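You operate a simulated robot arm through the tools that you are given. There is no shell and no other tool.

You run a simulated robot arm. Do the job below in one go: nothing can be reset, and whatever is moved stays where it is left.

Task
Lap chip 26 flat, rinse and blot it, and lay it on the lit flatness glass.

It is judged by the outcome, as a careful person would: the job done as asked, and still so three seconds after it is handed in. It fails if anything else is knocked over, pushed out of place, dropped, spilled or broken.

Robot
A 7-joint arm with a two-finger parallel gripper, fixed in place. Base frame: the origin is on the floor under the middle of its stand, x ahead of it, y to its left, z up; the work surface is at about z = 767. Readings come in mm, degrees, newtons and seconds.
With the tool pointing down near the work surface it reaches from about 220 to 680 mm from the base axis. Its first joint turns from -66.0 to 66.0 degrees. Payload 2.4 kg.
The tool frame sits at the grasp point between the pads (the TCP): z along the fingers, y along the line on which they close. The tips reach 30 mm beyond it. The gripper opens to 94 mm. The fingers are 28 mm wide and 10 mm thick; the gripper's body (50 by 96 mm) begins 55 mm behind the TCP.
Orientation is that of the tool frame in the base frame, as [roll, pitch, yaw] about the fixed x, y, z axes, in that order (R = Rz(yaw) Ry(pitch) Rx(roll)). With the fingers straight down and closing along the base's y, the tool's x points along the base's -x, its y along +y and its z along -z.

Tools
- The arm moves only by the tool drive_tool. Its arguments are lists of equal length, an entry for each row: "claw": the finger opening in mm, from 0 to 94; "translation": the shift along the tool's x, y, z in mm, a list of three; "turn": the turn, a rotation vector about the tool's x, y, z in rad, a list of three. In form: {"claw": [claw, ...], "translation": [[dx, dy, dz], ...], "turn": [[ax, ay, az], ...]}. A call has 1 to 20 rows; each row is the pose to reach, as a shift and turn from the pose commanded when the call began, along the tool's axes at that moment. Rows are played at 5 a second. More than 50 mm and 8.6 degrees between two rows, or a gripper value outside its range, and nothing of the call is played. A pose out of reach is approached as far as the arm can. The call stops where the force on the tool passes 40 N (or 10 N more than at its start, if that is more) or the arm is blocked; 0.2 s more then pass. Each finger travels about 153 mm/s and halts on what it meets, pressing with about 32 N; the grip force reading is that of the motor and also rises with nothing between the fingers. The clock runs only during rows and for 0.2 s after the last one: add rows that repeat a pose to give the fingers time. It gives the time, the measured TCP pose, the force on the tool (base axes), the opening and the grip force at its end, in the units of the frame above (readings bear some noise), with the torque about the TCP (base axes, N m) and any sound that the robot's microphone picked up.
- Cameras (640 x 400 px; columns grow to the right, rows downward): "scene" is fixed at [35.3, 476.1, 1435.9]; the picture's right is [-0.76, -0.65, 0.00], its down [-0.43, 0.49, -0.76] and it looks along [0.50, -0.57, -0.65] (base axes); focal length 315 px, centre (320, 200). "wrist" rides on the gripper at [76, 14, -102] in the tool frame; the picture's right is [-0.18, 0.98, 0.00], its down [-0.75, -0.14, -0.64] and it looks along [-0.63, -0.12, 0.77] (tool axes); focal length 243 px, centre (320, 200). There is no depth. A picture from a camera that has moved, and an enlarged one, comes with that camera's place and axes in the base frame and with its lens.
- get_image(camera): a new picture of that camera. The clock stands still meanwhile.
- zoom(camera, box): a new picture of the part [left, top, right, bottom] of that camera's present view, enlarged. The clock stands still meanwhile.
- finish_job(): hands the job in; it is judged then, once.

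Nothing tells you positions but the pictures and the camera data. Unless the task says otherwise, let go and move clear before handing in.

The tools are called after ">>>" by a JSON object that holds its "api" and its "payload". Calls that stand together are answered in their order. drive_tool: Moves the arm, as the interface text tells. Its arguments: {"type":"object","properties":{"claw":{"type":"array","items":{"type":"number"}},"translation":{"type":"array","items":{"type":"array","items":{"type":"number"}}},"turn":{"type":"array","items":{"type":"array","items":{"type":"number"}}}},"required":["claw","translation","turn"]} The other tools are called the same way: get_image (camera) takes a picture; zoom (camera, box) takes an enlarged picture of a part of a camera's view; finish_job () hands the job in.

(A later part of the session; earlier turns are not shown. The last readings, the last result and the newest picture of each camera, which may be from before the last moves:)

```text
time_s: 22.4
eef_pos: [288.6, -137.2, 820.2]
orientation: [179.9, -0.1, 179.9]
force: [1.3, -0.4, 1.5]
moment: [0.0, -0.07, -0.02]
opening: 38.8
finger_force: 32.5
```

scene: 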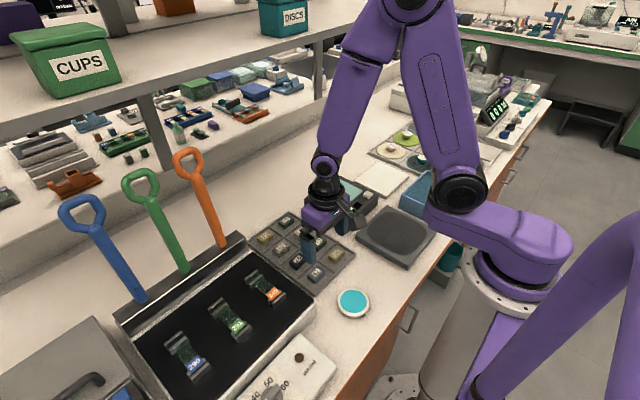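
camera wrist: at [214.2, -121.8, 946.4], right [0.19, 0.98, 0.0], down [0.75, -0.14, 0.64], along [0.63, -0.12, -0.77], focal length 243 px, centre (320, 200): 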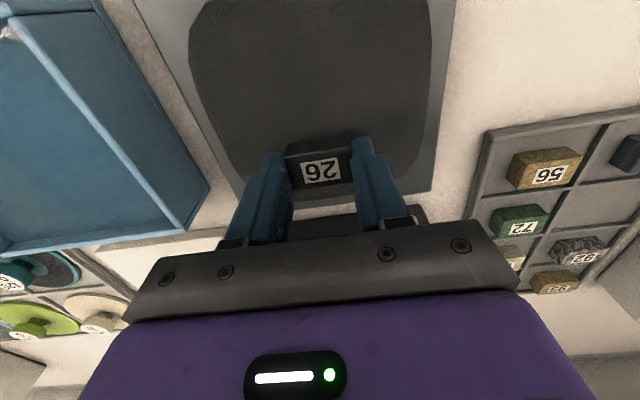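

The contact stiffness is about 30 N/mm, so a 0.3 mm lower command should give roughly 10 N. I'll run a first figure-eight on the abrasive area with that load.

>>> {"api": "drive_tool", "payload": {"claw": [30, 30, 30, 30, 30, 30, 30, 30, 30, 30, 30, 30, 30, 30, 30, 30, 30, 30, 30, 30], "translation": [[0, 0, 0.3], [11.6, 10.3, 0.3], [17.7, 19.3, 0.3], [15.6, 26, 0.3], [6.2, 29.5, 0.3], [-6.2, 29.5, 0.3], [-15.6, 26, 0.3], [-17.7, 19.3, 0.3], [-11.6, 10.3, 0.3], [0, 0, 0.3], [11.6, -10.3, 0.3], [17.7, -19.3, 0.3], [15.6, -26, 0.3], [6.2, -29.5, 0.3], [-6.2, -29.5, 0.3], [-15.6, -26, 0.3], [-17.7, -19.3, 0.3], [-11.6, -10.3, 0.3], [0, 0, 0.3], [0, 0, 0.3]], "turn": [[0, 0, 0], [0, 0, 0], [0, 0, 0], [0, 0, 0], [0, 0, 0], [0, 0, 0], [0, 0, 0], [0, 0, 0], [0, 0, 0], [0, 0, 0], [0, 0, 0], [0, 0, 0], [0, 0, 0], [0, 0, 0], [0, 0, 0], [0, 0, 0], [0, 0, 0], [0, 0, 0], [0, 0, 0], [0, 0, 0]]}}

>>> {"api": "zoom", "payload": {"camera": "wrist", "box": [240, 90, 400, 200]}}

>>> {"api": "zoom", "payload": {"camera": "scene", "box": [350, 190, 450, 260]}}

```text
time_s: 26.6
eef_pos: [288.5, -134.7, 820.2]
orientation: [-180.0, 0.0, -180.0]
force: [-0.4, 0.0, -0.6]
moment: [0.02, -0.02, 0.02]
opening: 38.9
finger_force: 32.1
```

```text
3.64 times, centred on (320, 145) of wrist
camera zoom: at [212.6, -121.9, 922.9], right [0.18, 0.98, 0.0], down [0.75, -0.14, 0.64], along [0.63, -0.12, -0.77], focal length 882 px, centre (320, 400)
```

zoom: 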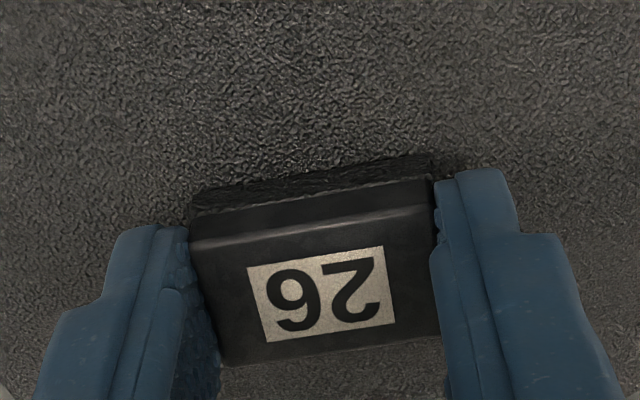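

```text
5.71 times, centred on (400, 225) of scene
camera zoom: at [35.3, 476.1, 1435.9], right [-0.76, -0.65, 0.0], down [-0.43, 0.49, -0.76], along [0.5, -0.57, -0.65], focal length 1798 px, centre (-137, 57)
```

zoom: 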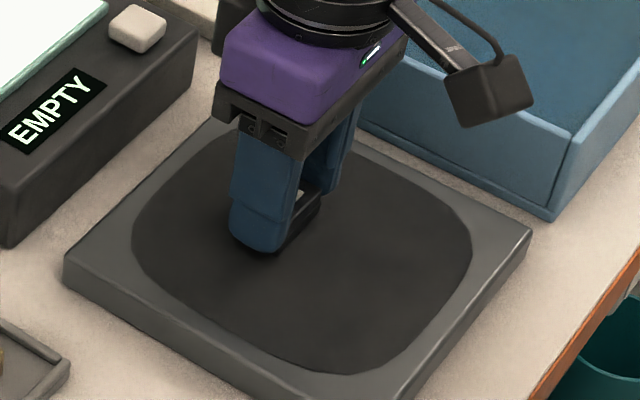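

The base of the chip is now coated with dark slurry, but the load has dropped to zero, so I need to lower slightly. I'll step down and read the force.

>>> {"api": "drive_tool", "payload": {"claw": [30, 30], "translation": [[0, 0, 0.3], [0, 0, 0.3]], "turn": [[0, 0, 0], [0, 0, 0]]}}

>>> {"api": "zoom", "payload": {"camera": "wrist", "box": [280, 120, 360, 180]}}

```text
time_s: 27.2
eef_pos: [288.3, -136.1, 820.4]
orientation: [179.9, 0.0, -180.0]
force: [-0.1, 0.7, -1.1]
moment: [0.02, 0.0, -0.02]
opening: 38.9
finger_force: 32.3
```

```text
6.67 times, centred on (320, 150) of wrist
camera zoom: at [212.3, -122.0, 922.2], right [0.18, 0.98, 0.0], down [0.75, -0.14, 0.64], along [0.63, -0.12, -0.77], focal length 1618 px, centre (320, 533)
```

zoom: 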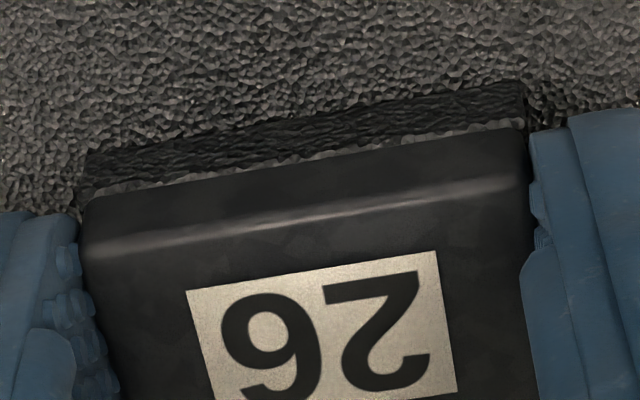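

Still no load, so I'll continue stepping down in small increments.

>>> {"api": "drive_tool", "payload": {"claw": [30, 30, 30], "translation": [[0, 0, 0.3], [0, 0, 0.6], [0, 0, 0.6]], "turn": [[0, 0, 0], [0, 0, 0], [0, 0, 0]]}}

```text
time_s: 28.0
eef_pos: [289.0, -135.5, 819.6]
orientation: [180.0, -0.1, 180.0]
force: [-1.7, -0.9, 23.7]
moment: [-0.05, 0.01, -0.01]
opening: 38.9
finger_force: 31.7
```

Load is back at about 24 N. I'll ease off by 0.3 mm (to roughly 12–15 N) and do another figure-eight, creeping down slightly to hold contact as material comes off.

>>> {"api": "drive_tool", "payload": {"claw": [30, 30, 30, 30, 30, 30, 30, 30, 30, 30, 30, 30, 30, 30, 30, 30, 30, 30, 30, 30], "translation": [[0, 0, -0.3], [11.6, 10.3, -0.3], [17.7, 19.3, -0.3], [15.6, 26, -0.28], [6.2, 29.5, -0.26], [-6.2, 29.5, -0.24], [-15.6, 26, -0.22], [-17.7, 19.3, -0.2], [-11.6, 10.3, -0.18], [0, 0, -0.16], [11.6, -10.3, -0.14], [17.7, -19.3, -0.12], [15.6, -26, -0.1], [6.2, -29.5, -0.08], [-6.2, -29.5, -0.06], [-15.6, -26, -0.04], [-17.7, -19.3, -0.02], [-11.6, -10.3, 0], [0, 0, 0], [0, 0, 0]], "turn": [[0, 0, 0], [0, 0, 0], [0, 0, 0], [0, 0, 0], [0, 0, 0], [0, 0, 0], [0, 0, 0], [0, 0, 0], [0, 0, 0], [0, 0, 0], [0, 0, 0], [0, 0, 0], [0, 0, 0], [0, 0, 0], [0, 0, 0], [0, 0, 0], [0, 0, 0], [0, 0, 0], [0, 0, 0], [0, 0, 0]]}}

>>> {"api": "zoom", "payload": {"camera": "wrist", "box": [280, 120, 360, 180]}}

```text
time_s: 32.2
eef_pos: [290.1, -137.5, 818.7]
orientation: [-179.9, 0.1, 179.9]
force: [0.7, 0.4, -1.3]
moment: [-0.03, 0.01, -0.01]
opening: 39.0
finger_force: 31.9
```

```text
6.67 times, centred on (320, 150) of wrist
camera zoom: at [212.9, -123.4, 921.5], right [0.18, 0.98, 0.0], down [0.75, -0.14, 0.64], along [0.63, -0.12, -0.77], focal length 1618 px, centre (320, 533)
```

zoom: 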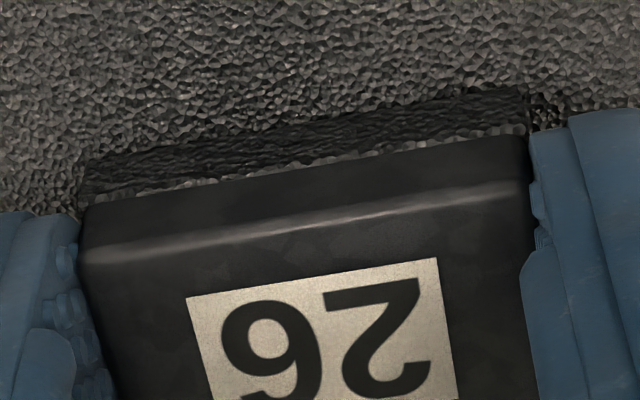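

The chip appears to have slid up slightly in the grip (under 1 mm), so 24 N is near the grip's slip limit. I'll use lighter loads, finding about 8–10 N.

>>> {"api": "drive_tool", "payload": {"claw": [20, 20, 20], "translation": [[0, 0, 0.2], [0, 0, 0.3], [0, 0, 0.3]], "turn": [[0, 0, 0], [0, 0, 0], [0, 0, 0]]}}

```text
time_s: 33.0
eef_pos: [289.4, -136.2, 817.8]
orientation: [179.9, 0.0, 179.9]
force: [-0.3, 1.9, 0.4]
moment: [0.0, 0.02, 0.0]
opening: 38.8
finger_force: 32.4
```

Just touching now, so I'll add another 0.2 mm.

>>> {"api": "drive_tool", "payload": {"claw": [20, 20], "translation": [[0, 0, 0.2], [0, 0, 0.2]], "turn": [[0, 0, 0], [0, 0, 0]]}}

```text
time_s: 33.6
eef_pos: [288.3, -135.9, 819.2]
orientation: [179.9, 0.1, -180.0]
force: [-0.1, 0.3, 21.7]
moment: [0.0, -0.11, -0.04]
opening: 38.7
finger_force: 32.3
```

The contact is very stiff (about 0.1 mm per 10 N). I'll ease by 0.1 mm and confirm the load.

>>> {"api": "drive_tool", "payload": {"claw": [20, 20], "translation": [[0, 0, -0.1], [0, 0, -0.1]], "turn": [[0, 0, 0], [0, 0, 0]]}}

```text
time_s: 34.2
eef_pos: [289.4, -137.3, 819.2]
orientation: [-180.0, 0.1, -180.0]
force: [3.9, -1.2, 26.8]
moment: [0.01, -0.17, -0.02]
opening: 38.7
finger_force: 31.6
```

Force still rose slightly, so the servo is settling with some lag. I'll ease a bit more and hold to see the steady value.

>>> {"api": "drive_tool", "payload": {"claw": [20, 20, 20, 20], "translation": [[0, 0, -0.2], [0, 0, -0.2], [0, 0, -0.2], [0, 0, -0.2]], "turn": [[0, 0, 0], [0, 0, 0], [0, 0, 0], [0, 0, 0]]}}

```text
time_s: 35.2
eef_pos: [289.3, -137.1, 819.2]
orientation: [180.0, 0.0, 179.9]
force: [3.7, -4.3, 14.5]
moment: [-0.12, -0.2, -0.03]
opening: 38.8
finger_force: 31.6
```

A steady load of about 14 N is good. I'll do another figure-eight at this height and hold at the end to read the settled force.

>>> {"api": "drive_tool", "payload": {"claw": [20, 20, 20, 20, 20, 20, 20, 20, 20, 20, 20, 20, 20, 20, 20, 20, 20, 20, 20, 20], "translation": [[11.6, 10.3, 0], [17.7, 19.3, 0], [15.6, 26, 0], [6.2, 29.5, 0], [-6.2, 29.5, 0], [-15.6, 26, 0], [-17.7, 19.3, 0], [-11.6, 10.3, 0], [0, 0, 0], [11.6, -10.3, 0], [17.7, -19.3, 0], [15.6, -26, 0], [6.2, -29.5, 0], [-6.2, -29.5, 0], [-15.6, -26, 0], [-17.7, -19.3, 0], [-11.6, -10.3, 0], [0, 0, 0], [0, 0, 0], [0, 0, 0]], "turn": [[0, 0, 0], [0, 0, 0], [0, 0, 0], [0, 0, 0], [0, 0, 0], [0, 0, 0], [0, 0, 0], [0, 0, 0], [0, 0, 0], [0, 0, 0], [0, 0, 0], [0, 0, 0], [0, 0, 0], [0, 0, 0], [0, 0, 0], [0, 0, 0], [0, 0, 0], [0, 0, 0], [0, 0, 0], [0, 0, 0]]}}

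>>> {"api": "zoom", "payload": {"camera": "wrist", "box": [280, 120, 360, 180]}}

>>> {"api": "zoom", "payload": {"camera": "scene", "box": [350, 190, 450, 260]}}

```text
time_s: 39.4
eef_pos: [289.7, -134.8, 818.1]
orientation: [179.9, -0.1, 180.0]
force: [0.7, 0.7, 1.2]
moment: [0.0, -0.02, 0.03]
opening: 38.9
finger_force: 32.0
```

```text
6.67 times, centred on (320, 150) of wrist
camera zoom: at [213.6, -121.5, 920.8], right [0.18, 0.98, 0.0], down [0.75, -0.14, 0.64], along [0.63, -0.12, -0.77], focal length 1618 px, centre (320, 533)
```

zoom: 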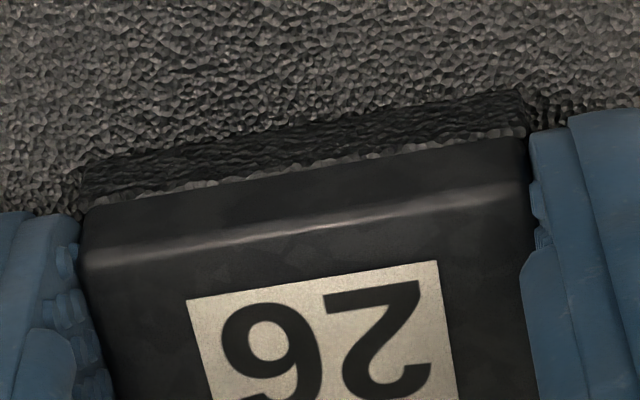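

```text
5.71 times, centred on (400, 225) of scene
camera zoom: at [35.3, 476.1, 1435.9], right [-0.76, -0.65, 0.0], down [-0.43, 0.49, -0.76], along [0.5, -0.57, -0.65], focal length 1798 px, centre (-137, 57)
```

zoom: 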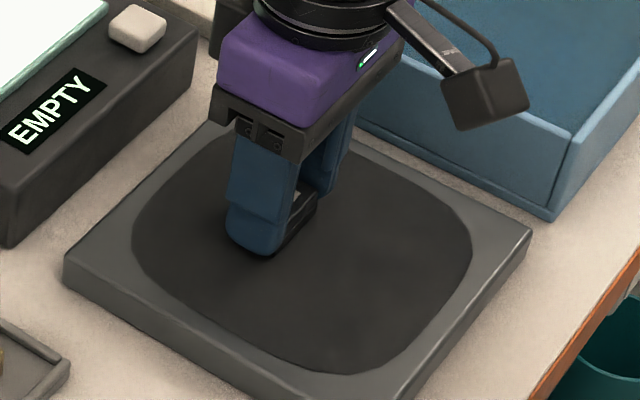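

Contact unloads as the chip wears or settles in the grip. I'll do a cross-direction figure-eight with a very slow downward creep so the load is kept up through the strokes.

>>> {"api": "drive_tool", "payload": {"claw": [20, 20, 20, 20, 20, 20, 20, 20, 20, 20, 20, 20, 20, 20, 20, 20, 20, 20, 20, 20], "translation": [[0, 0, 0.15], [8.6, 12.9, 0.17], [16.1, 19.7, 0.19], [21.7, 17.3, 0.21], [24.6, 6.8, 0.23], [24.6, -6.8, 0.25], [21.7, -17.3, 0.27], [16.1, -19.7, 0.29], [8.6, -12.9, 0.31], [0, 0, 0.33], [-8.6, 12.9, 0.35], [-16.1, 19.7, 0.37], [-21.7, 17.3, 0.39], [-24.6, 6.8, 0.41], [-24.6, -6.8, 0.43], [-21.7, -17.3, 0.45], [-16.1, -19.7, 0.47], [-8.6, -12.9, 0.49], [0, 0, 0.5], [0, 0, 0.5]], "turn": [[0, 0, 0], [0, 0, 0], [0, 0, 0], [0, 0, 0], [0, 0, 0], [0, 0, 0], [0, 0, 0], [0, 0, 0], [0, 0, 0], [0, 0, 0], [0, 0, 0], [0, 0, 0], [0, 0, 0], [0, 0, 0], [0, 0, 0], [0, 0, 0], [0, 0, 0], [0, 0, 0], [0, 0, 0], [0, 0, 0]]}}

>>> {"api": "zoom", "payload": {"camera": "wrist", "box": [280, 120, 360, 180]}}

```text
time_s: 43.6
eef_pos: [291.0, -136.5, 819.2]
orientation: [-180.0, 0.0, 179.9]
force: [0.0, -0.2, -1.2]
moment: [-0.01, 0.01, -0.01]
opening: 39.0
finger_force: 32.4
```

```text
6.67 times, centred on (320, 150) of wrist
camera zoom: at [213.2, -122.5, 921.2], right [0.19, 0.98, 0.0], down [0.75, -0.14, 0.64], along [0.63, -0.12, -0.77], focal length 1618 px, centre (320, 533)
```

zoom: 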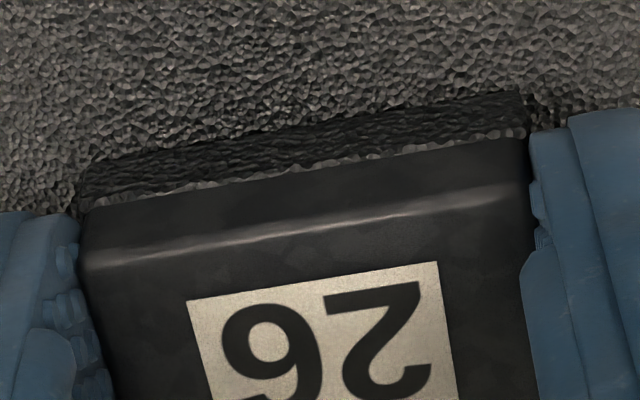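

No slip is visible now, so the drop in load looks like real stock removal. I'll find the contact height again to judge how much has come off.

>>> {"api": "drive_tool", "payload": {"claw": [20, 20, 20, 20], "translation": [[0, 0, 0.1], [0, 0, 0.2], [0, 0, 0.2], [0, 0, 0.2]], "turn": [[0, 0, 0], [0, 0, 0], [0, 0, 0], [0, 0, 0]]}}

```text
time_s: 44.6
eef_pos: [289.5, -136.8, 819.1]
orientation: [180.0, 0.0, -180.0]
force: [0.3, 0.4, -0.7]
moment: [-0.02, -0.01, -0.02]
opening: 38.9
finger_force: 32.0
```

>>> {"api": "drive_tool", "payload": {"claw": [20, 20, 20, 20], "translation": [[0, 0, 0.1], [0, 0, 0.2], [0, 0, 0.2], [0, 0, 0.2]], "turn": [[0, 0, 0], [0, 0, 0], [0, 0, 0], [0, 0, 0]]}}

```text
time_s: 45.6
eef_pos: [289.2, -136.3, 819.3]
orientation: [-179.9, 0.0, -179.9]
force: [0.2, 0.7, 0.4]
moment: [0.02, -0.02, 0.0]
opening: 39.2
finger_force: 32.1
```

>>> {"api": "drive_tool", "payload": {"claw": [20, 20, 20, 20], "translation": [[0, 0, 0.1], [0, 0, 0.2], [0, 0, 0.2], [0, 0, 0.2]], "turn": [[0, 0, 0], [0, 0, 0], [0, 0, 0], [0, 0, 0]]}}

>>> {"api": "zoom", "payload": {"camera": "wrist", "box": [280, 120, 360, 180]}}

```text
time_s: 46.6
eef_pos: [289.6, -136.1, 817.8]
orientation: [180.0, 0.1, 179.9]
force: [1.3, -1.4, 28.9]
moment: [-0.08, -0.14, -0.02]
opening: 39.0
finger_force: 31.5
```

```text
6.67 times, centred on (320, 150) of wrist
camera zoom: at [213.4, -122.8, 920.1], right [0.18, 0.98, 0.0], down [0.75, -0.14, 0.64], along [0.63, -0.12, -0.77], focal length 1618 px, centre (320, 533)
```

zoom: 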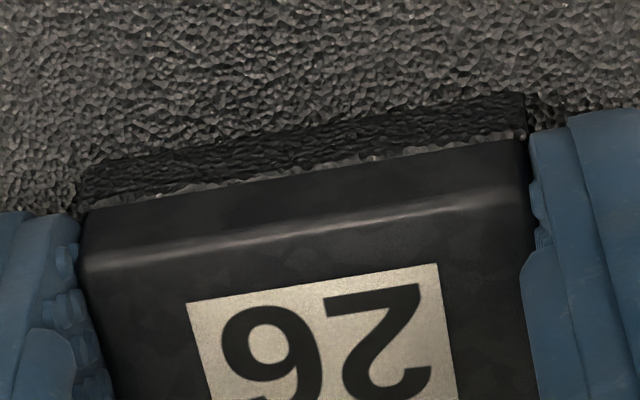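

The load is back, but comparing pictures the chip has crept about 2 mm up in the grip. I'll rest it on the plate, open, raise the fingers 4 mm, and regrasp higher so the fingertips stay clear of the abrasive.

>>> {"api": "drive_tool", "payload": {"claw": [20, 40, 43, 46, 46, 46, 46, 43, 40, 36, 25, 20, 20], "translation": [[0, 0, -0.2], [0, 0, -0.2], [0, 0, -0.2], [0, 0, -0.2], [0, 0, -2], [0, 0, -4], [0, 0, -4], [0, 0, -4], [0, 0, -4], [0, 0, -4], [0, 0, -4], [0, 0, -4], [0, 0, -4]], "turn": [[0, 0, 0], [0, 0, 0], [0, 0, 0], [0, 0, 0], [0, 0, 0], [0, 0, 0], [0, 0, 0], [0, 0, 0], [0, 0, 0], [0, 0, 0], [0, 0, 0], [0, 0, 0], [0, 0, 0]]}}

>>> {"api": "zoom", "payload": {"camera": "wrist", "box": [260, 110, 380, 200]}}

>>> {"api": "zoom", "payload": {"camera": "scene", "box": [370, 200, 420, 240]}}

```text
time_s: 49.4
eef_pos: [288.8, -135.7, 821.8]
orientation: [-180.0, -0.1, 179.9]
force: [-0.2, -0.7, -0.1]
moment: [0.05, -0.01, -0.01]
opening: 39.1
finger_force: 31.8
```

```text
4.44 times, centred on (320, 155) of wrist
camera zoom: at [212.6, -122.4, 923.5], right [0.18, 0.98, 0.0], down [0.75, -0.14, 0.64], along [0.63, -0.12, -0.77], focal length 1078 px, centre (320, 400)
```

zoom: 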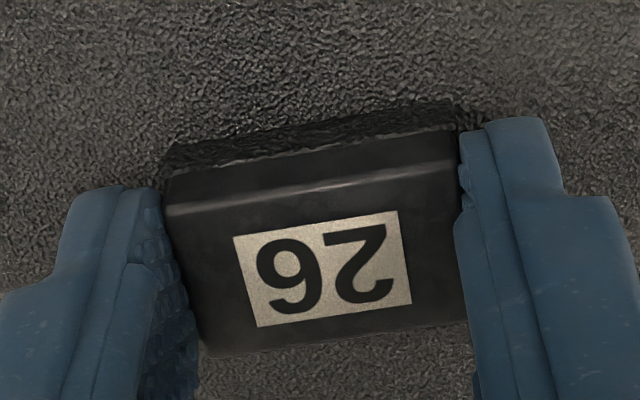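

```text
10.00 times, centred on (395, 220) of scene
camera zoom: at [35.3, 476.1, 1435.9], right [-0.76, -0.65, 0.0], down [-0.43, 0.49, -0.76], along [0.5, -0.57, -0.65], focal length 3147 px, centre (-430, 0)
```

zoom: 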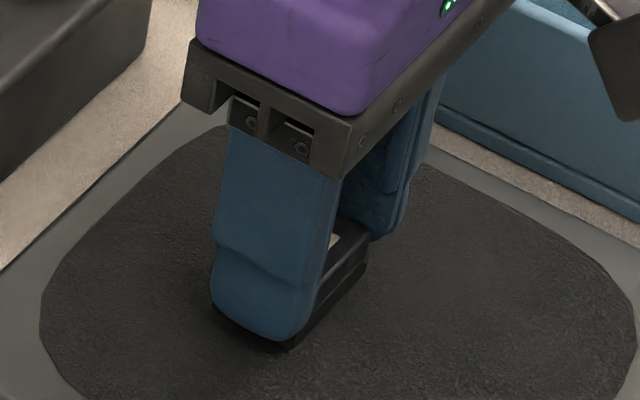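

Regrasped with the fingertips about 5–6 mm above the plate. I'll lap with small tight orbits, where height varies less, under a gently increasing downward command.

>>> {"api": "drive_tool", "payload": {"claw": [20, 20, 20, 20, 20, 20, 20, 20, 20, 20, 20, 20, 20, 20, 20, 20, 20, 20, 20, 20], "translation": [[0, 0, 0.15], [5, 8.7, 0.16], [15, 8.7, 0.17], [20, 0, 0.18], [15, -8.7, 0.19], [5, -8.7, 0.2], [0, 0, 0.21], [5, 8.7, 0.22], [15, 8.7, 0.23], [20, 0, 0.24], [15, -8.7, 0.25], [5, -8.7, 0.26], [0, 0, 0.27], [5, 8.7, 0.28], [15, 8.7, 0.29], [20, 0, 0.3], [15, -8.7, 0.31], [5, -8.7, 0.32], [0, 0, 0.33], [0, 0, 0.33]], "turn": [[0, 0, 0], [0, 0, 0], [0, 0, 0], [0, 0, 0], [0, 0, 0], [0, 0, 0], [0, 0, 0], [0, 0, 0], [0, 0, 0], [0, 0, 0], [0, 0, 0], [0, 0, 0], [0, 0, 0], [0, 0, 0], [0, 0, 0], [0, 0, 0], [0, 0, 0], [0, 0, 0], [0, 0, 0], [0, 0, 0]]}}

>>> {"api": "zoom", "payload": {"camera": "wrist", "box": [260, 110, 380, 200]}}

```text
time_s: 53.6
eef_pos: [289.7, -138.9, 821.1]
orientation: [-180.0, 0.0, 179.8]
force: [1.0, -0.2, -0.4]
moment: [0.03, -0.04, 0.01]
opening: 38.8
finger_force: 31.9
```

```text
4.44 times, centred on (320, 155) of wrist
camera zoom: at [213.7, -123.2, 923.4], right [0.19, 0.98, 0.0], down [0.75, -0.14, 0.64], along [0.63, -0.12, -0.77], focal length 1078 px, centre (320, 400)
```

zoom: 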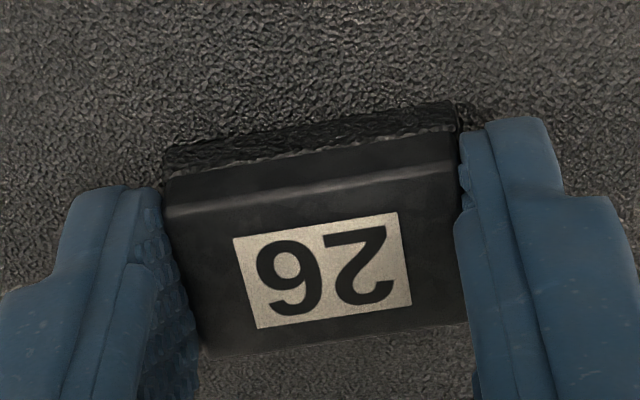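

I'll test how the load behaves on single short strokes: press, read, then move 15 mm and read.

>>> {"api": "drive_tool", "payload": {"claw": [20, 20, 20], "translation": [[0, 0, 0.15], [0, 0, 0.15], [0, 0, 0.15]], "turn": [[0, 0, 0], [0, 0, 0], [0, 0, 0]]}}

```text
time_s: 54.4
eef_pos: [289.6, -136.5, 820.9]
orientation: [-179.9, 0.0, 179.9]
force: [0.4, -0.7, 1.0]
moment: [0.0, 0.02, 0.02]
opening: 38.5
finger_force: 32.2
```

>>> {"api": "drive_tool", "payload": {"claw": [20, 20, 20], "translation": [[0, 0, 0.15], [0, 0, 0.15], [0, 0, 0.15]], "turn": [[0, 0, 0], [0, 0, 0], [0, 0, 0]]}}

```text
time_s: 55.2
eef_pos: [288.9, -138.2, 821.7]
orientation: [180.0, 0.0, 179.9]
force: [0.0, -2.3, 8.7]
moment: [-0.1, -0.01, -0.03]
opening: 39.1
finger_force: 32.1
```

The load is 8.7 N. Now a short stroke with the force read at its end.

>>> {"api": "drive_tool", "payload": {"claw": [20, 20], "translation": [[8, 0, 0], [16, 0, 0]], "turn": [[0, 0, 0], [0, 0, 0]]}}

```text
time_s: 55.8
eef_pos: [271.5, -137.3, 819.8]
orientation: [180.0, -0.1, 180.0]
force: [0.8, 0.0, 1.4]
moment: [-0.05, -0.01, -0.01]
opening: 38.7
finger_force: 31.4
```

>>> {"api": "drive_tool", "payload": {"claw": [20, 20], "translation": [[-8, 0, 0], [-16, 0, 0]], "turn": [[0, 0, 0], [0, 0, 0]]}}

```text
time_s: 56.4
eef_pos: [289.3, -136.3, 819.6]
orientation: [180.0, 0.1, -180.0]
force: [-3.1, -0.1, 7.7]
moment: [-0.01, 0.08, -0.04]
opening: 39.2
finger_force: 32.1
```

Load returns to 7.7 N at the start point, so it's a small height slope along x rather than slip. I'll test the slope in other directions so I can compensate.

>>> {"api": "drive_tool", "payload": {"claw": [20, 20], "translation": [[-8, 0, 0], [-16, 0, 0]], "turn": [[0, 0, 0], [0, 0, 0]]}}

```text
time_s: 57.0
eef_pos: [306.0, -136.7, 820.9]
orientation: [180.0, 0.0, 179.9]
force: [0.0, -0.4, -0.6]
moment: [-0.02, 0.01, 0.01]
opening: 38.7
finger_force: 31.5
```

>>> {"api": "drive_tool", "payload": {"claw": [20, 20], "translation": [[8, 0, 0], [16, 0, 0]], "turn": [[0, 0, 0], [0, 0, 0]]}}

```text
time_s: 57.6
eef_pos: [288.8, -136.1, 821.4]
orientation: [-180.0, 0.0, -179.9]
force: [-0.2, -0.3, -0.1]
moment: [0.01, -0.01, -0.02]
opening: 38.9
finger_force: 32.3
```

Load fades with travel as the chip creeps in the pads, so a steady slow downward creep should keep contact. I have about 5 mm of finger clearance, so I'll run another figure-eight with a slightly larger creep.

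>>> {"api": "drive_tool", "payload": {"claw": [20, 20, 20, 20, 20, 20, 20, 20, 20, 20, 20, 20, 20, 20, 20, 20, 20, 20, 20, 20], "translation": [[0, 0, 0.2], [8, 7, 0.22], [14, 15, 0.25], [14, 23, 0.28], [6, 28, 0.31], [-6, 28, 0.34], [-14, 23, 0.37], [-14, 15, 0.4], [-8, 7, 0.43], [0, 0, 0.46], [8, -7, 0.49], [14, -15, 0.52], [14, -23, 0.55], [6, -28, 0.58], [-6, -28, 0.61], [-14, -23, 0.64], [-14, -15, 0.67], [-8, -7, 0.7], [0, 0, 0.73], [0, 0, 0.75]], "turn": [[0, 0, 0], [0, 0, 0], [0, 0, 0], [0, 0, 0], [0, 0, 0], [0, 0, 0], [0, 0, 0], [0, 0, 0], [0, 0, 0], [0, 0, 0], [0, 0, 0], [0, 0, 0], [0, 0, 0], [0, 0, 0], [0, 0, 0], [0, 0, 0], [0, 0, 0], [0, 0, 0], [0, 0, 0], [0, 0, 0]]}}

>>> {"api": "zoom", "payload": {"camera": "wrist", "box": [260, 110, 380, 200]}}

```text
time_s: 61.8
eef_pos: [289.5, -136.9, 821.2]
orientation: [179.9, 0.2, 179.9]
force: [3.3, -4.1, 15.3]
moment: [-0.12, -0.12, -0.04]
opening: 38.7
finger_force: 31.9
```

```text
4.44 times, centred on (320, 155) of wrist
camera zoom: at [213.0, -122.4, 922.6], right [0.19, 0.98, 0.0], down [0.75, -0.14, 0.64], along [0.63, -0.12, -0.76], focal length 1078 px, centre (320, 400)
```

zoom: 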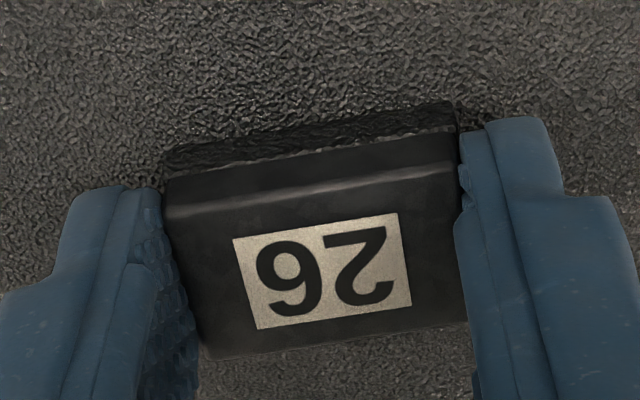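

Load held at 15 N through the whole pass, which is what I wanted. I'll do another pass in the cross direction with a gentler creep.

>>> {"api": "drive_tool", "payload": {"claw": [20, 20, 20, 20, 20, 20, 20, 20, 20, 20, 20, 20, 20, 20, 20, 20, 20, 20, 20, 20], "translation": [[8, 7, 0], [15, 14, 0.02], [22, 14, 0.04], [26, 6, 0.06], [26, -6, 0.08], [22, -14, 0.1], [15, -14, 0.12], [8, -7, 0.14], [0, 0, 0.16], [-8, 7, 0.18], [-15, 14, 0.2], [-22, 14, 0.22], [-26, 6, 0.24], [-26, -6, 0.26], [-22, -14, 0.28], [-15, -14, 0.3], [-8, -7, 0.32], [0, 0, 0.34], [0, 0, 0.36], [0, 0, 0.36]], "turn": [[0, 0, 0], [0, 0, 0], [0, 0, 0], [0, 0, 0], [0, 0, 0], [0, 0, 0], [0, 0, 0], [0, 0, 0], [0, 0, 0], [0, 0, 0], [0, 0, 0], [0, 0, 0], [0, 0, 0], [0, 0, 0], [0, 0, 0], [0, 0, 0], [0, 0, 0], [0, 0, 0], [0, 0, 0], [0, 0, 0]]}}

>>> {"api": "zoom", "payload": {"camera": "wrist", "box": [260, 110, 380, 200]}}

```text
time_s: 66.0
eef_pos: [289.3, -136.8, 820.8]
orientation: [-179.9, 0.0, -180.0]
force: [1.6, -0.7, 0.0]
moment: [0.03, -0.01, -0.02]
opening: 38.8
finger_force: 32.1
```

```text
4.44 times, centred on (320, 155) of wrist
camera zoom: at [213.7, -122.6, 922.4], right [0.18, 0.98, 0.0], down [0.75, -0.14, 0.64], along [0.63, -0.12, -0.77], focal length 1078 px, centre (320, 400)
```

zoom: 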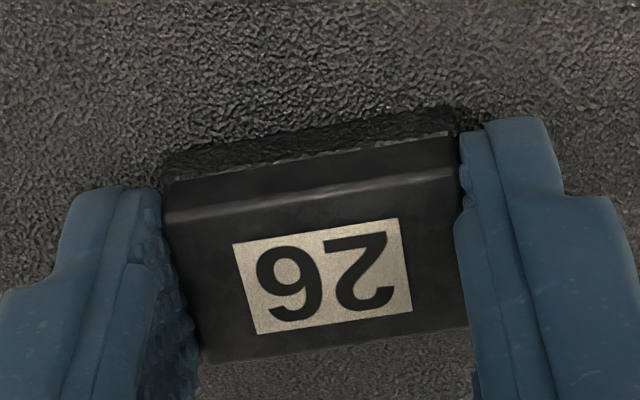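

The x-direction strokes vary the height more, so I'll run the next passes mainly along y with small x movement.

>>> {"api": "drive_tool", "payload": {"claw": [20, 20, 20, 20, 20, 20, 20, 20, 20, 20, 20, 20, 20, 20, 20, 20, 20, 20, 20, 20], "translation": [[0, 0, 0.2], [4, 10, 0.22], [6, 20, 0.25], [3, 29, 0.28], [-3, 29, 0.31], [-6, 20, 0.34], [-4, 10, 0.37], [0, 0, 0.4], [4, -10, 0.43], [6, -20, 0.46], [3, -29, 0.49], [-3, -29, 0.52], [-6, -20, 0.55], [-4, -10, 0.58], [0, 0, 0.6], [4, 10, 0.62], [4, 20, 0.64], [-4, 20, 0.66], [-4, 10, 0.68], [0, 0, 0.7]], "turn": [[0, 0, 0], [0, 0, 0], [0, 0, 0], [0, 0, 0], [0, 0, 0], [0, 0, 0], [0, 0, 0], [0, 0, 0], [0, 0, 0], [0, 0, 0], [0, 0, 0], [0, 0, 0], [0, 0, 0], [0, 0, 0], [0, 0, 0], [0, 0, 0], [0, 0, 0], [0, 0, 0], [0, 0, 0], [0, 0, 0]]}}

>>> {"api": "zoom", "payload": {"camera": "wrist", "box": [260, 110, 380, 200]}}

>>> {"api": "zoom", "payload": {"camera": "scene", "box": [370, 200, 420, 240]}}

```text
time_s: 70.2
eef_pos: [289.3, -136.0, 818.2]
orientation: [-180.0, 0.1, -180.0]
force: [3.2, 8.6, 23.1]
moment: [0.3, -0.13, -0.01]
opening: 38.8
finger_force: 32.2
```

```text
4.44 times, centred on (320, 155) of wrist
camera zoom: at [214.1, -122.3, 921.0], right [0.18, 0.98, 0.0], down [0.75, -0.14, 0.64], along [0.63, -0.12, -0.77], focal length 1078 px, centre (320, 400)
```

zoom: 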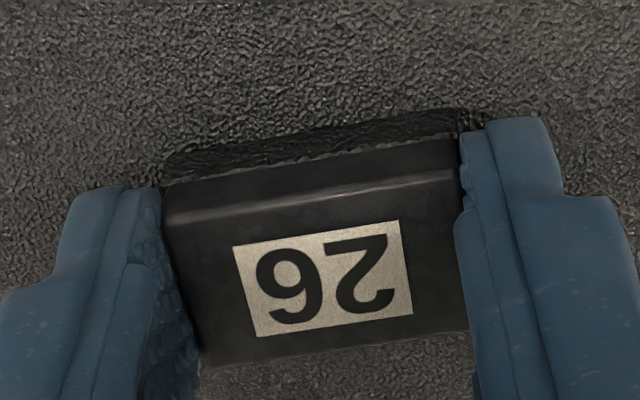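

```text
10.00 times, centred on (395, 220) of scene
camera zoom: at [35.1, 476.4, 1435.8], right [-0.76, -0.65, 0.0], down [-0.43, 0.49, -0.76], along [0.5, -0.57, -0.65], focal length 3147 px, centre (-430, 0)
```

zoom: 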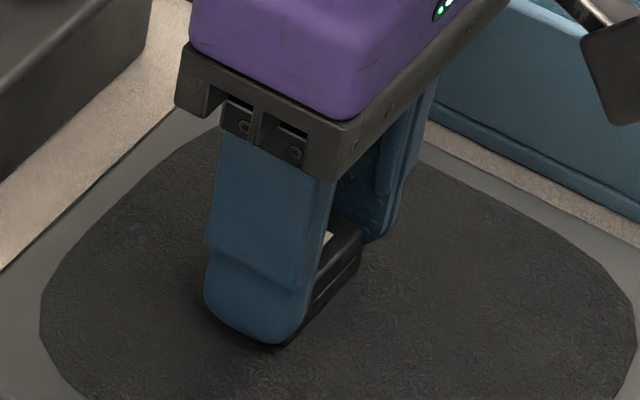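

Good: the pass stayed loaded throughout, with 23 N normal and 9 N sliding drag at the end. I'll do one more y-direction pass at a slightly lighter load, then unload.

>>> {"api": "drive_tool", "payload": {"claw": [20, 20, 20, 20, 20, 20, 20, 20, 20, 20, 20, 20, 20, 20, 20, 20, 20, 20, 20, 20], "translation": [[0, 0, -0.08], [4, 10, -0.08], [6, 20, -0.06], [3, 29, -0.04], [-3, 29, -0.02], [-6, 20, 0], [-4, 10, 0.02], [0, 0, 0.04], [4, -10, 0.06], [6, -20, 0.08], [3, -29, 0.1], [-3, -29, 0.12], [-6, -20, 0.14], [-4, -10, 0.16], [0, 0, 0.18], [4, 10, 0.2], [6, 20, 0.22], [-6, 20, 0.24], [-4, 10, 0.26], [0, 0, 0.28]], "turn": [[0, 0, 0], [0, 0, 0], [0, 0, 0], [0, 0, 0], [0, 0, 0], [0, 0, 0], [0, 0, 0], [0, 0, 0], [0, 0, 0], [0, 0, 0], [0, 0, 0], [0, 0, 0], [0, 0, 0], [0, 0, 0], [0, 0, 0], [0, 0, 0], [0, 0, 0], [0, 0, 0], [0, 0, 0], [0, 0, 0]]}}

>>> {"api": "zoom", "payload": {"camera": "wrist", "box": [260, 110, 380, 200]}}

```text
time_s: 74.4
eef_pos: [290.0, -136.8, 818.4]
orientation: [-180.0, 0.2, -179.9]
force: [5.3, 9.0, 27.7]
moment: [0.32, -0.19, 0.02]
opening: 38.7
finger_force: 31.7
```

```text
4.44 times, centred on (320, 155) of wrist
camera zoom: at [214.3, -122.3, 920.5], right [0.18, 0.98, 0.0], down [0.75, -0.14, 0.64], along [0.63, -0.12, -0.76], focal length 1078 px, centre (320, 400)
```

zoom: 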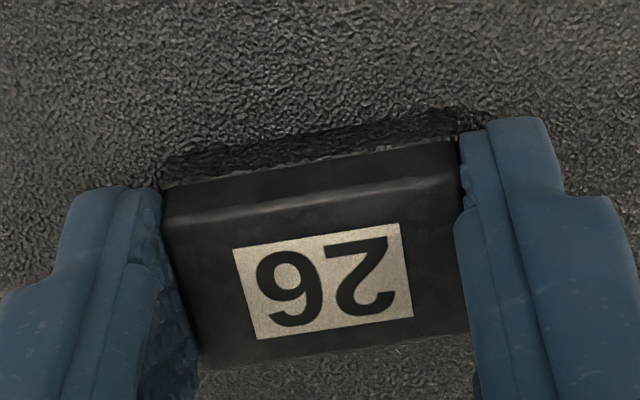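

That pass ended well loaded, so lapping travel should be ample. I'll lift off the plate and carry the chip over the rinse tray.

>>> {"api": "drive_tool", "payload": {"claw": [20, 20, 20, 20, 20, 20, 20, 20, 20, 20, 20, 20], "translation": [[0, 0, -0.5], [0, 0, -3], [0, 0, -15], [0, 0, -40], [0, 0, -75], [4, -30, -75], [8, -65, -75], [13, -100, -75], [18, -135, -75], [22, -170, -75], [26, -202, -75], [26, -202, -75]], "turn": [[0, 0, 0], [0, 0, 0], [0, 0, 0], [0, 0, 0], [0, 0, 0], [0, 0, 0], [0, 0, 0], [0, 0, 0], [0, 0, 0], [0, 0, 0], [0, 0, 0], [0, 0, 0]]}}

>>> {"api": "get_image", "payload": {"camera": "wrist"}}

>>> {"api": "get_image", "payload": {"camera": "scene"}}

>>> {"api": "zoom", "payload": {"camera": "scene", "box": [370, 130, 490, 230]}}

```text
time_s: 77.0
eef_pos: [264.1, -337.6, 893.5]
orientation: [179.9, 0.0, 180.0]
force: [0.3, 0.2, -0.7]
moment: [0.0, 0.01, -0.03]
opening: 39.1
finger_force: 32.0
```

```text
taken
camera wrist: at [188.2, -324.9, 995.4], right [0.18, 0.98, 0.0], down [0.75, -0.14, 0.64], along [0.63, -0.12, -0.77], focal length 243 px, centre (320, 200)
```

wrist: 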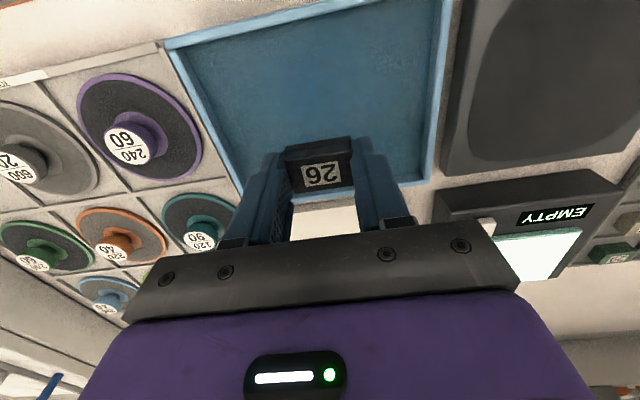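

```text
taken
```

scene: 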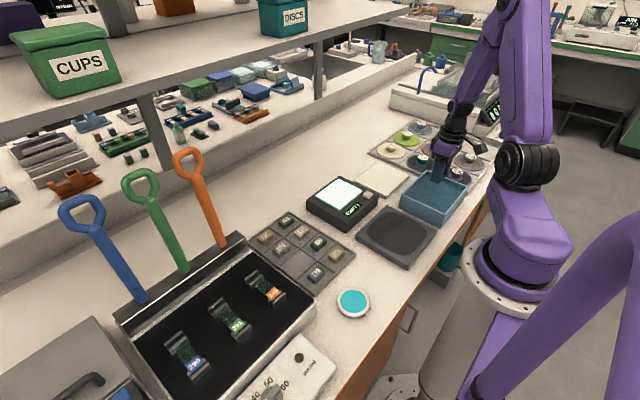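

```text
4.00 times, centred on (430, 180) of scene
camera zoom: at [35.3, 476.1, 1435.9], right [-0.76, -0.65, 0.0], down [-0.43, 0.49, -0.76], along [0.5, -0.57, -0.65], focal length 1259 px, centre (-120, 280)
```

zoom: 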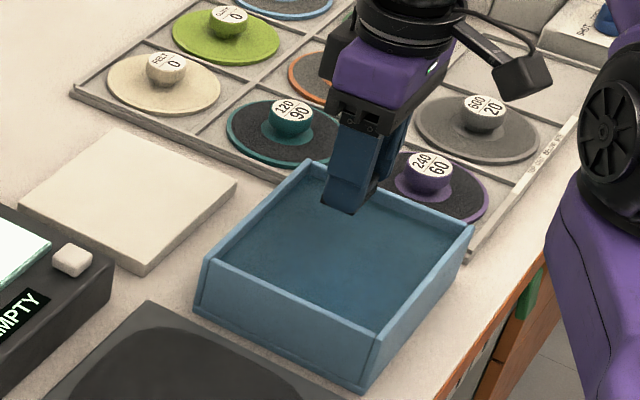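

The chip is centred over the rinse tray. I'll lower slowly into the water and look.

>>> {"api": "drive_tool", "payload": {"claw": [20, 20, 20, 20, 20, 20, 20, 20, 20, 20], "translation": [[0, 0, 10], [0, 0, 20], [0, 0, 30], [0, 0, 38], [0, 0, 46], [0, 0, 52], [0, 0, 58], [0, 0, 64], [0, 0, 70], [0, 0, 70]], "turn": [[0, 0, 0], [0, 0, 0], [0, 0, 0], [0, 0, 0], [0, 0, 0], [0, 0, 0], [0, 0, 0], [0, 0, 0], [0, 0, 0], [0, 0, 0]]}}

>>> {"api": "get_image", "payload": {"camera": "wrist"}}

>>> {"api": "zoom", "payload": {"camera": "scene", "box": [390, 150, 480, 230]}}

>>> {"api": "zoom", "payload": {"camera": "wrist", "box": [240, 90, 400, 200]}}

```text
time_s: 79.2
eef_pos: [264.3, -338.3, 824.0]
orientation: [-179.9, -0.1, -180.0]
force: [-0.1, 0.7, 0.4]
moment: [0.01, 0.01, 0.0]
opening: 39.1
finger_force: 32.3
```

```text
taken
camera wrist: at [187.7, -324.7, 926.5], right [0.18, 0.98, 0.0], down [0.75, -0.14, 0.64], along [0.63, -0.12, -0.77], focal length 243 px, centre (320, 200)
```

wrist: 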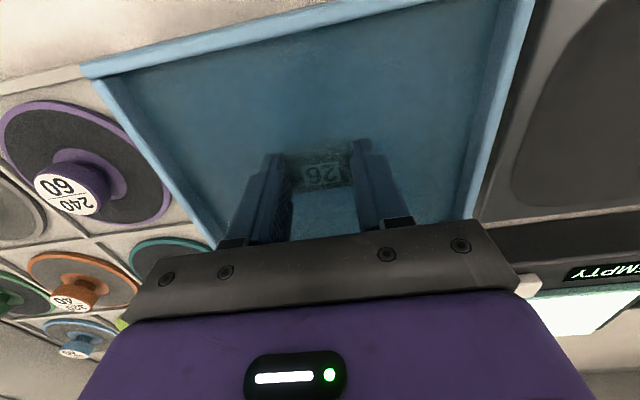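

```text
5.00 times, centred on (435, 190) of scene
camera zoom: at [35.3, 476.1, 1435.9], right [-0.76, -0.65, 0.0], down [-0.43, 0.49, -0.76], along [0.5, -0.57, -0.65], focal length 1573 px, centre (-255, 250)
```

zoom: 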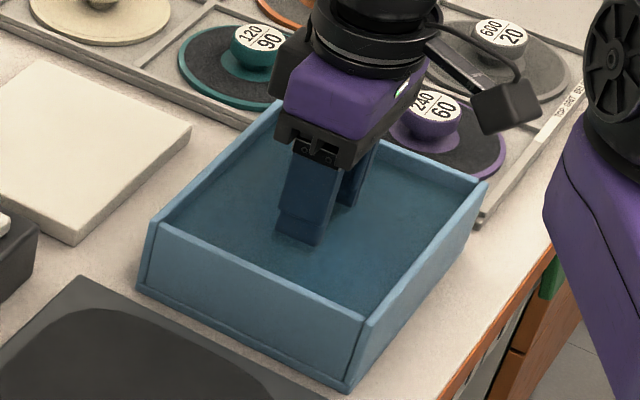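

```text
3.64 times, centred on (320, 145) of wrist
camera zoom: at [187.7, -324.7, 926.5], right [0.18, 0.98, 0.0], down [0.75, -0.14, 0.64], along [0.63, -0.12, -0.77], focal length 882 px, centre (320, 400)
```

zoom: 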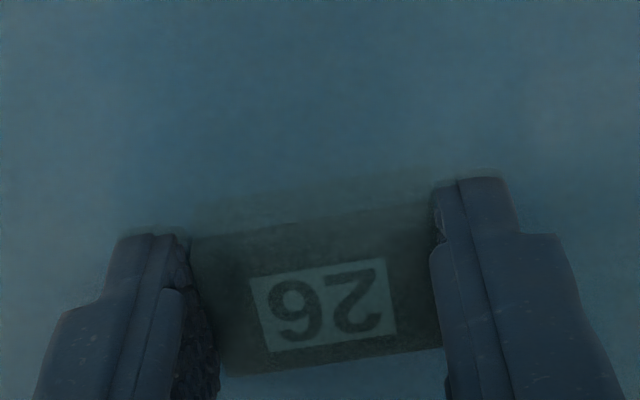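

The chip is fully under water. I'll swish it gently back and forth without touching the floor or walls.

>>> {"api": "drive_tool", "payload": {"claw": [20, 20, 20, 20, 20, 20, 20, 20, 20, 20, 20, 20, 20, 20, 20, 20, 20, 20, 20, 20], "translation": [[0, 6, 0], [0, 13, 0], [0, 18, 0], [0, 12, 0], [0, 4, 0], [0, -5, 0], [0, -13, 0], [0, -18, 0], [0, -12, 0], [0, -4, 0], [0, 5, 0], [0, 13, 0], [0, 18, 0], [0, 12, 0], [0, 4, 0], [0, -5, 0], [0, -13, 0], [0, -18, 0], [0, -9, 0], [0, 0, 0]], "turn": [[0, 0, 0], [0, 0, 0], [0, 0, 0], [0, 0, 0], [0, 0, 0], [0, 0, 0], [0, 0, 0], [0, 0, 0], [0, 0, 0], [0, 0, 0], [0, 0, 0], [0, 0, 0], [0, 0, 0], [0, 0, 0], [0, 0, 0], [0, 0, 0], [0, 0, 0], [0, 0, 0], [0, 0, 0], [0, 0, 0]]}}

>>> {"api": "drive_tool", "payload": {"claw": [20, 20, 20, 20, 20, 20, 20, 20, 20, 20, 20, 20, 20, 20, 20, 20, 20, 20], "translation": [[6, 0, 0], [13, 0, 0], [18, 0, 0], [12, 0, 0], [4, 0, 0], [-5, 0, 0], [-13, 0, 0], [-18, 0, 0], [-12, 0, 0], [-4, 0, 0], [5, 0, 0], [13, 0, 0], [18, 0, 0], [10, 0, 0], [0, 0, 0], [-10, 0, 0], [-5, 0, 0], [0, 0, 0]], "turn": [[0, 0, 0], [0, 0, 0], [0, 0, 0], [0, 0, 0], [0, 0, 0], [0, 0, 0], [0, 0, 0], [0, 0, 0], [0, 0, 0], [0, 0, 0], [0, 0, 0], [0, 0, 0], [0, 0, 0], [0, 0, 0], [0, 0, 0], [0, 0, 0], [0, 0, 0], [0, 0, 0]]}}

>>> {"api": "zoom", "payload": {"camera": "wrist", "box": [240, 90, 400, 200]}}

```text
time_s: 83.4
eef_pos: [263.0, -339.0, 824.9]
orientation: [-180.0, 0.0, 180.0]
force: [-0.1, -0.2, -0.4]
moment: [0.0, -0.01, 0.01]
opening: 39.2
finger_force: 32.3
```

```text
time_s: 87.2
eef_pos: [263.7, -338.1, 825.2]
orientation: [-179.9, 0.1, 179.9]
force: [-0.4, -0.1, -1.5]
moment: [-0.01, 0.01, 0.02]
opening: 38.6
finger_force: 32.0
```

```text
3.64 times, centred on (320, 145) of wrist
camera zoom: at [187.9, -324.1, 926.6], right [0.18, 0.98, 0.0], down [0.75, -0.14, 0.64], along [0.63, -0.12, -0.77], focal length 882 px, centre (320, 400)
```

zoom: 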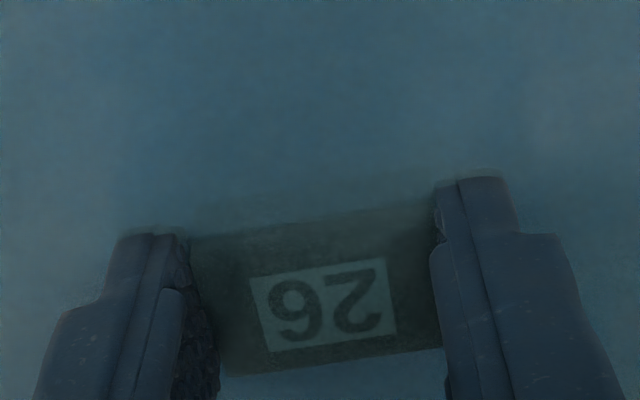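

Rinsed. I'll lift slowly out of the water and let it drip over the tray, then check that the slurry is gone.

>>> {"api": "drive_tool", "payload": {"claw": [20, 20, 20, 20, 20, 20, 20, 20, 20, 20, 20, 20, 20, 20, 20, 20, 20], "translation": [[0, 0, -4], [0, 0, -9], [0, 0, -14], [0, 0, -20], [0, 0, -27], [0, 0, -36], [0, 0, -46], [0, 0, -56], [0, 0, -66], [0, 0, -72], [0, 0, -72], [0, 0, -72], [0, 0, -72], [0, 0, -72], [0, 0, -72], [0, 0, -72], [0, 0, -72]], "turn": [[0, 0, 0], [0, 0, 0], [0, 0, 0], [0, 0, 0], [0, 0, 0], [0, 0, 0], [0, 0, 0], [0, 0, 0], [0, 0, 0], [0, 0, 0], [0, 0, 0], [0, 0, 0], [0, 0, 0], [0, 0, 0], [0, 0, 0], [0, 0, 0], [0, 0, 0]]}}

>>> {"api": "zoom", "payload": {"camera": "wrist", "box": [260, 110, 380, 200]}}

>>> {"api": "zoom", "payload": {"camera": "scene", "box": [390, 130, 480, 200]}}

```text
time_s: 90.8
eef_pos: [263.4, -339.1, 895.9]
orientation: [-180.0, 0.0, 180.0]
force: [0.2, 0.2, -1.3]
moment: [-0.02, -0.01, -0.01]
opening: 38.5
finger_force: 32.2
```

```text
4.44 times, centred on (320, 155) of wrist
camera zoom: at [187.6, -325.1, 997.7], right [0.18, 0.98, 0.0], down [0.75, -0.14, 0.64], along [0.63, -0.12, -0.77], focal length 1078 px, centre (320, 400)
```

zoom: 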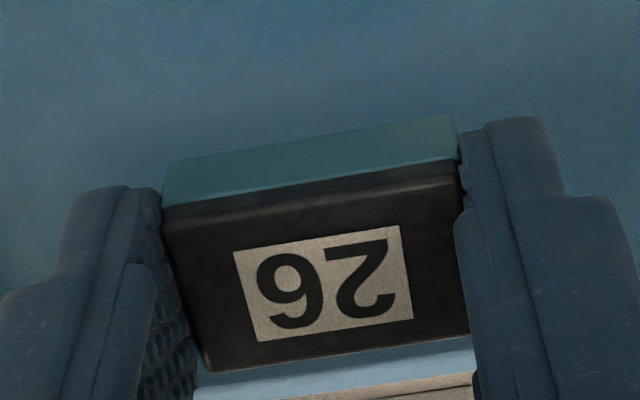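

```text
5.71 times, centred on (435, 165) of scene
camera zoom: at [35.3, 476.1, 1435.9], right [-0.76, -0.65, 0.0], down [-0.43, 0.49, -0.76], along [0.5, -0.57, -0.65], focal length 1798 px, centre (-337, 400)
```

zoom: 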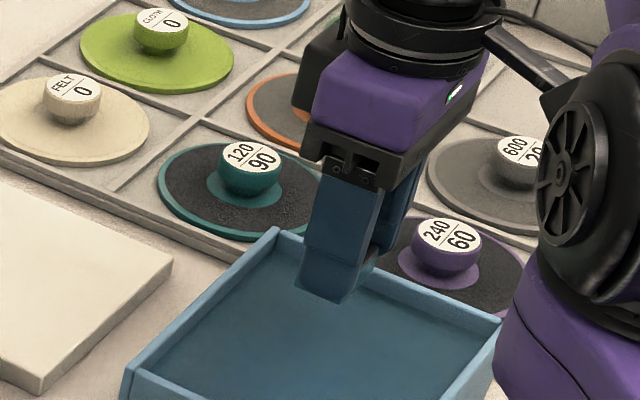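

The rinse replaced the slurry with a clean water film on the lower part of the chip. I'll carry it over to the blotter at about (440, −335).

>>> {"api": "drive_tool", "payload": {"claw": [20, 20, 20, 20, 20, 20, 20, 20, 20], "translation": [[-30, 0, 0], [-65, 1, 0], [-100, 2, 0], [-135, 3, 0], [-165, 3, 0], [-178, 3, 0], [-178, 3, 25], [-178, 3, 50], [-178, 3, 60]], "turn": [[0, 0, 0], [0, 0, 0], [0, 0, 0], [0, 0, 0], [0, 0, 0], [0, 0, 0], [0, 0, 0], [0, 0, 0], [0, 0, 0]]}}

>>> {"api": "get_image", "payload": {"camera": "wrist"}}

>>> {"api": "zoom", "payload": {"camera": "scene", "box": [340, 130, 440, 210]}}

```text
time_s: 92.8
eef_pos: [441.7, -335.8, 835.8]
orientation: [180.0, -0.1, 179.9]
force: [0.1, 0.4, -0.8]
moment: [0.01, -0.04, -0.01]
opening: 39.2
finger_force: 32.3
```

```text
taken
camera wrist: at [365.6, -321.7, 937.6], right [0.18, 0.98, 0.0], down [0.75, -0.14, 0.64], along [0.63, -0.12, -0.77], focal length 243 px, centre (320, 200)
```

wrist: 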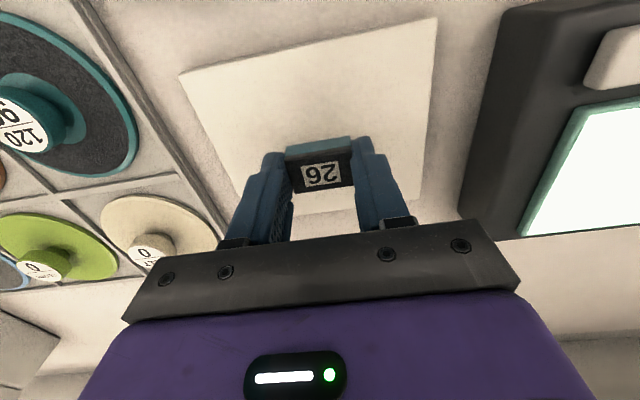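

```text
5.00 times, centred on (390, 170) of scene
camera zoom: at [35.3, 476.1, 1435.9], right [-0.76, -0.65, 0.0], down [-0.43, 0.49, -0.76], along [0.5, -0.57, -0.65], focal length 1573 px, centre (-30, 350)
```

zoom: 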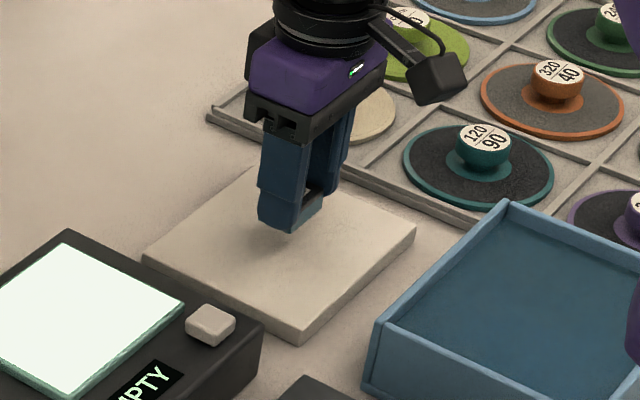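

Good alignment over the blotter. I'll lower in small steps to find it.

>>> {"api": "drive_tool", "payload": {"claw": [20, 20, 20, 20, 20, 20, 20], "translation": [[0, 0, 8], [0, 0, 14], [0, 0, 17], [0, 0, 18], [0, 0, 19], [0, 0, 20], [0, 0, 20]], "turn": [[0, 0, 0], [0, 0, 0], [0, 0, 0], [0, 0, 0], [0, 0, 0], [0, 0, 0], [0, 0, 0]]}}

>>> {"api": "zoom", "payload": {"camera": "scene", "box": [360, 150, 420, 200]}}

```text
time_s: 94.4
eef_pos: [440.6, -335.7, 816.7]
orientation: [179.9, 0.0, -180.0]
force: [-0.5, 0.7, -0.5]
moment: [0.03, 0.04, -0.01]
opening: 38.8
finger_force: 31.7
```

```text
8.00 times, centred on (390, 175) of scene
camera zoom: at [35.3, 476.1, 1435.9], right [-0.76, -0.65, 0.0], down [-0.43, 0.49, -0.76], along [0.5, -0.57, -0.65], focal length 2517 px, centre (-240, 400)
```

zoom: 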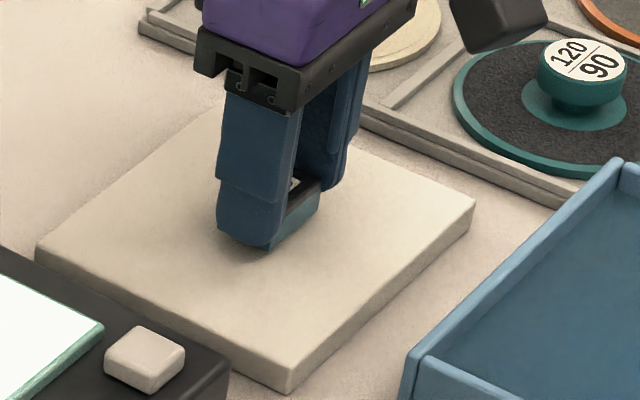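

>>> {"api": "drive_tool", "payload": {"claw": [20, 20, 20, 20], "translation": [[0, 0, 0.7], [0, 0, 1.4], [0, 0, 2], [0, 0, 2]], "turn": [[0, 0, 0], [0, 0, 0], [0, 0, 0], [0, 0, 0]]}}

```text
time_s: 95.4
eef_pos: [440.2, -335.9, 813.4]
orientation: [-180.0, 0.0, -180.0]
force: [-1.0, -0.6, -0.7]
moment: [0.05, 0.03, -0.03]
opening: 38.7
finger_force: 31.8
```

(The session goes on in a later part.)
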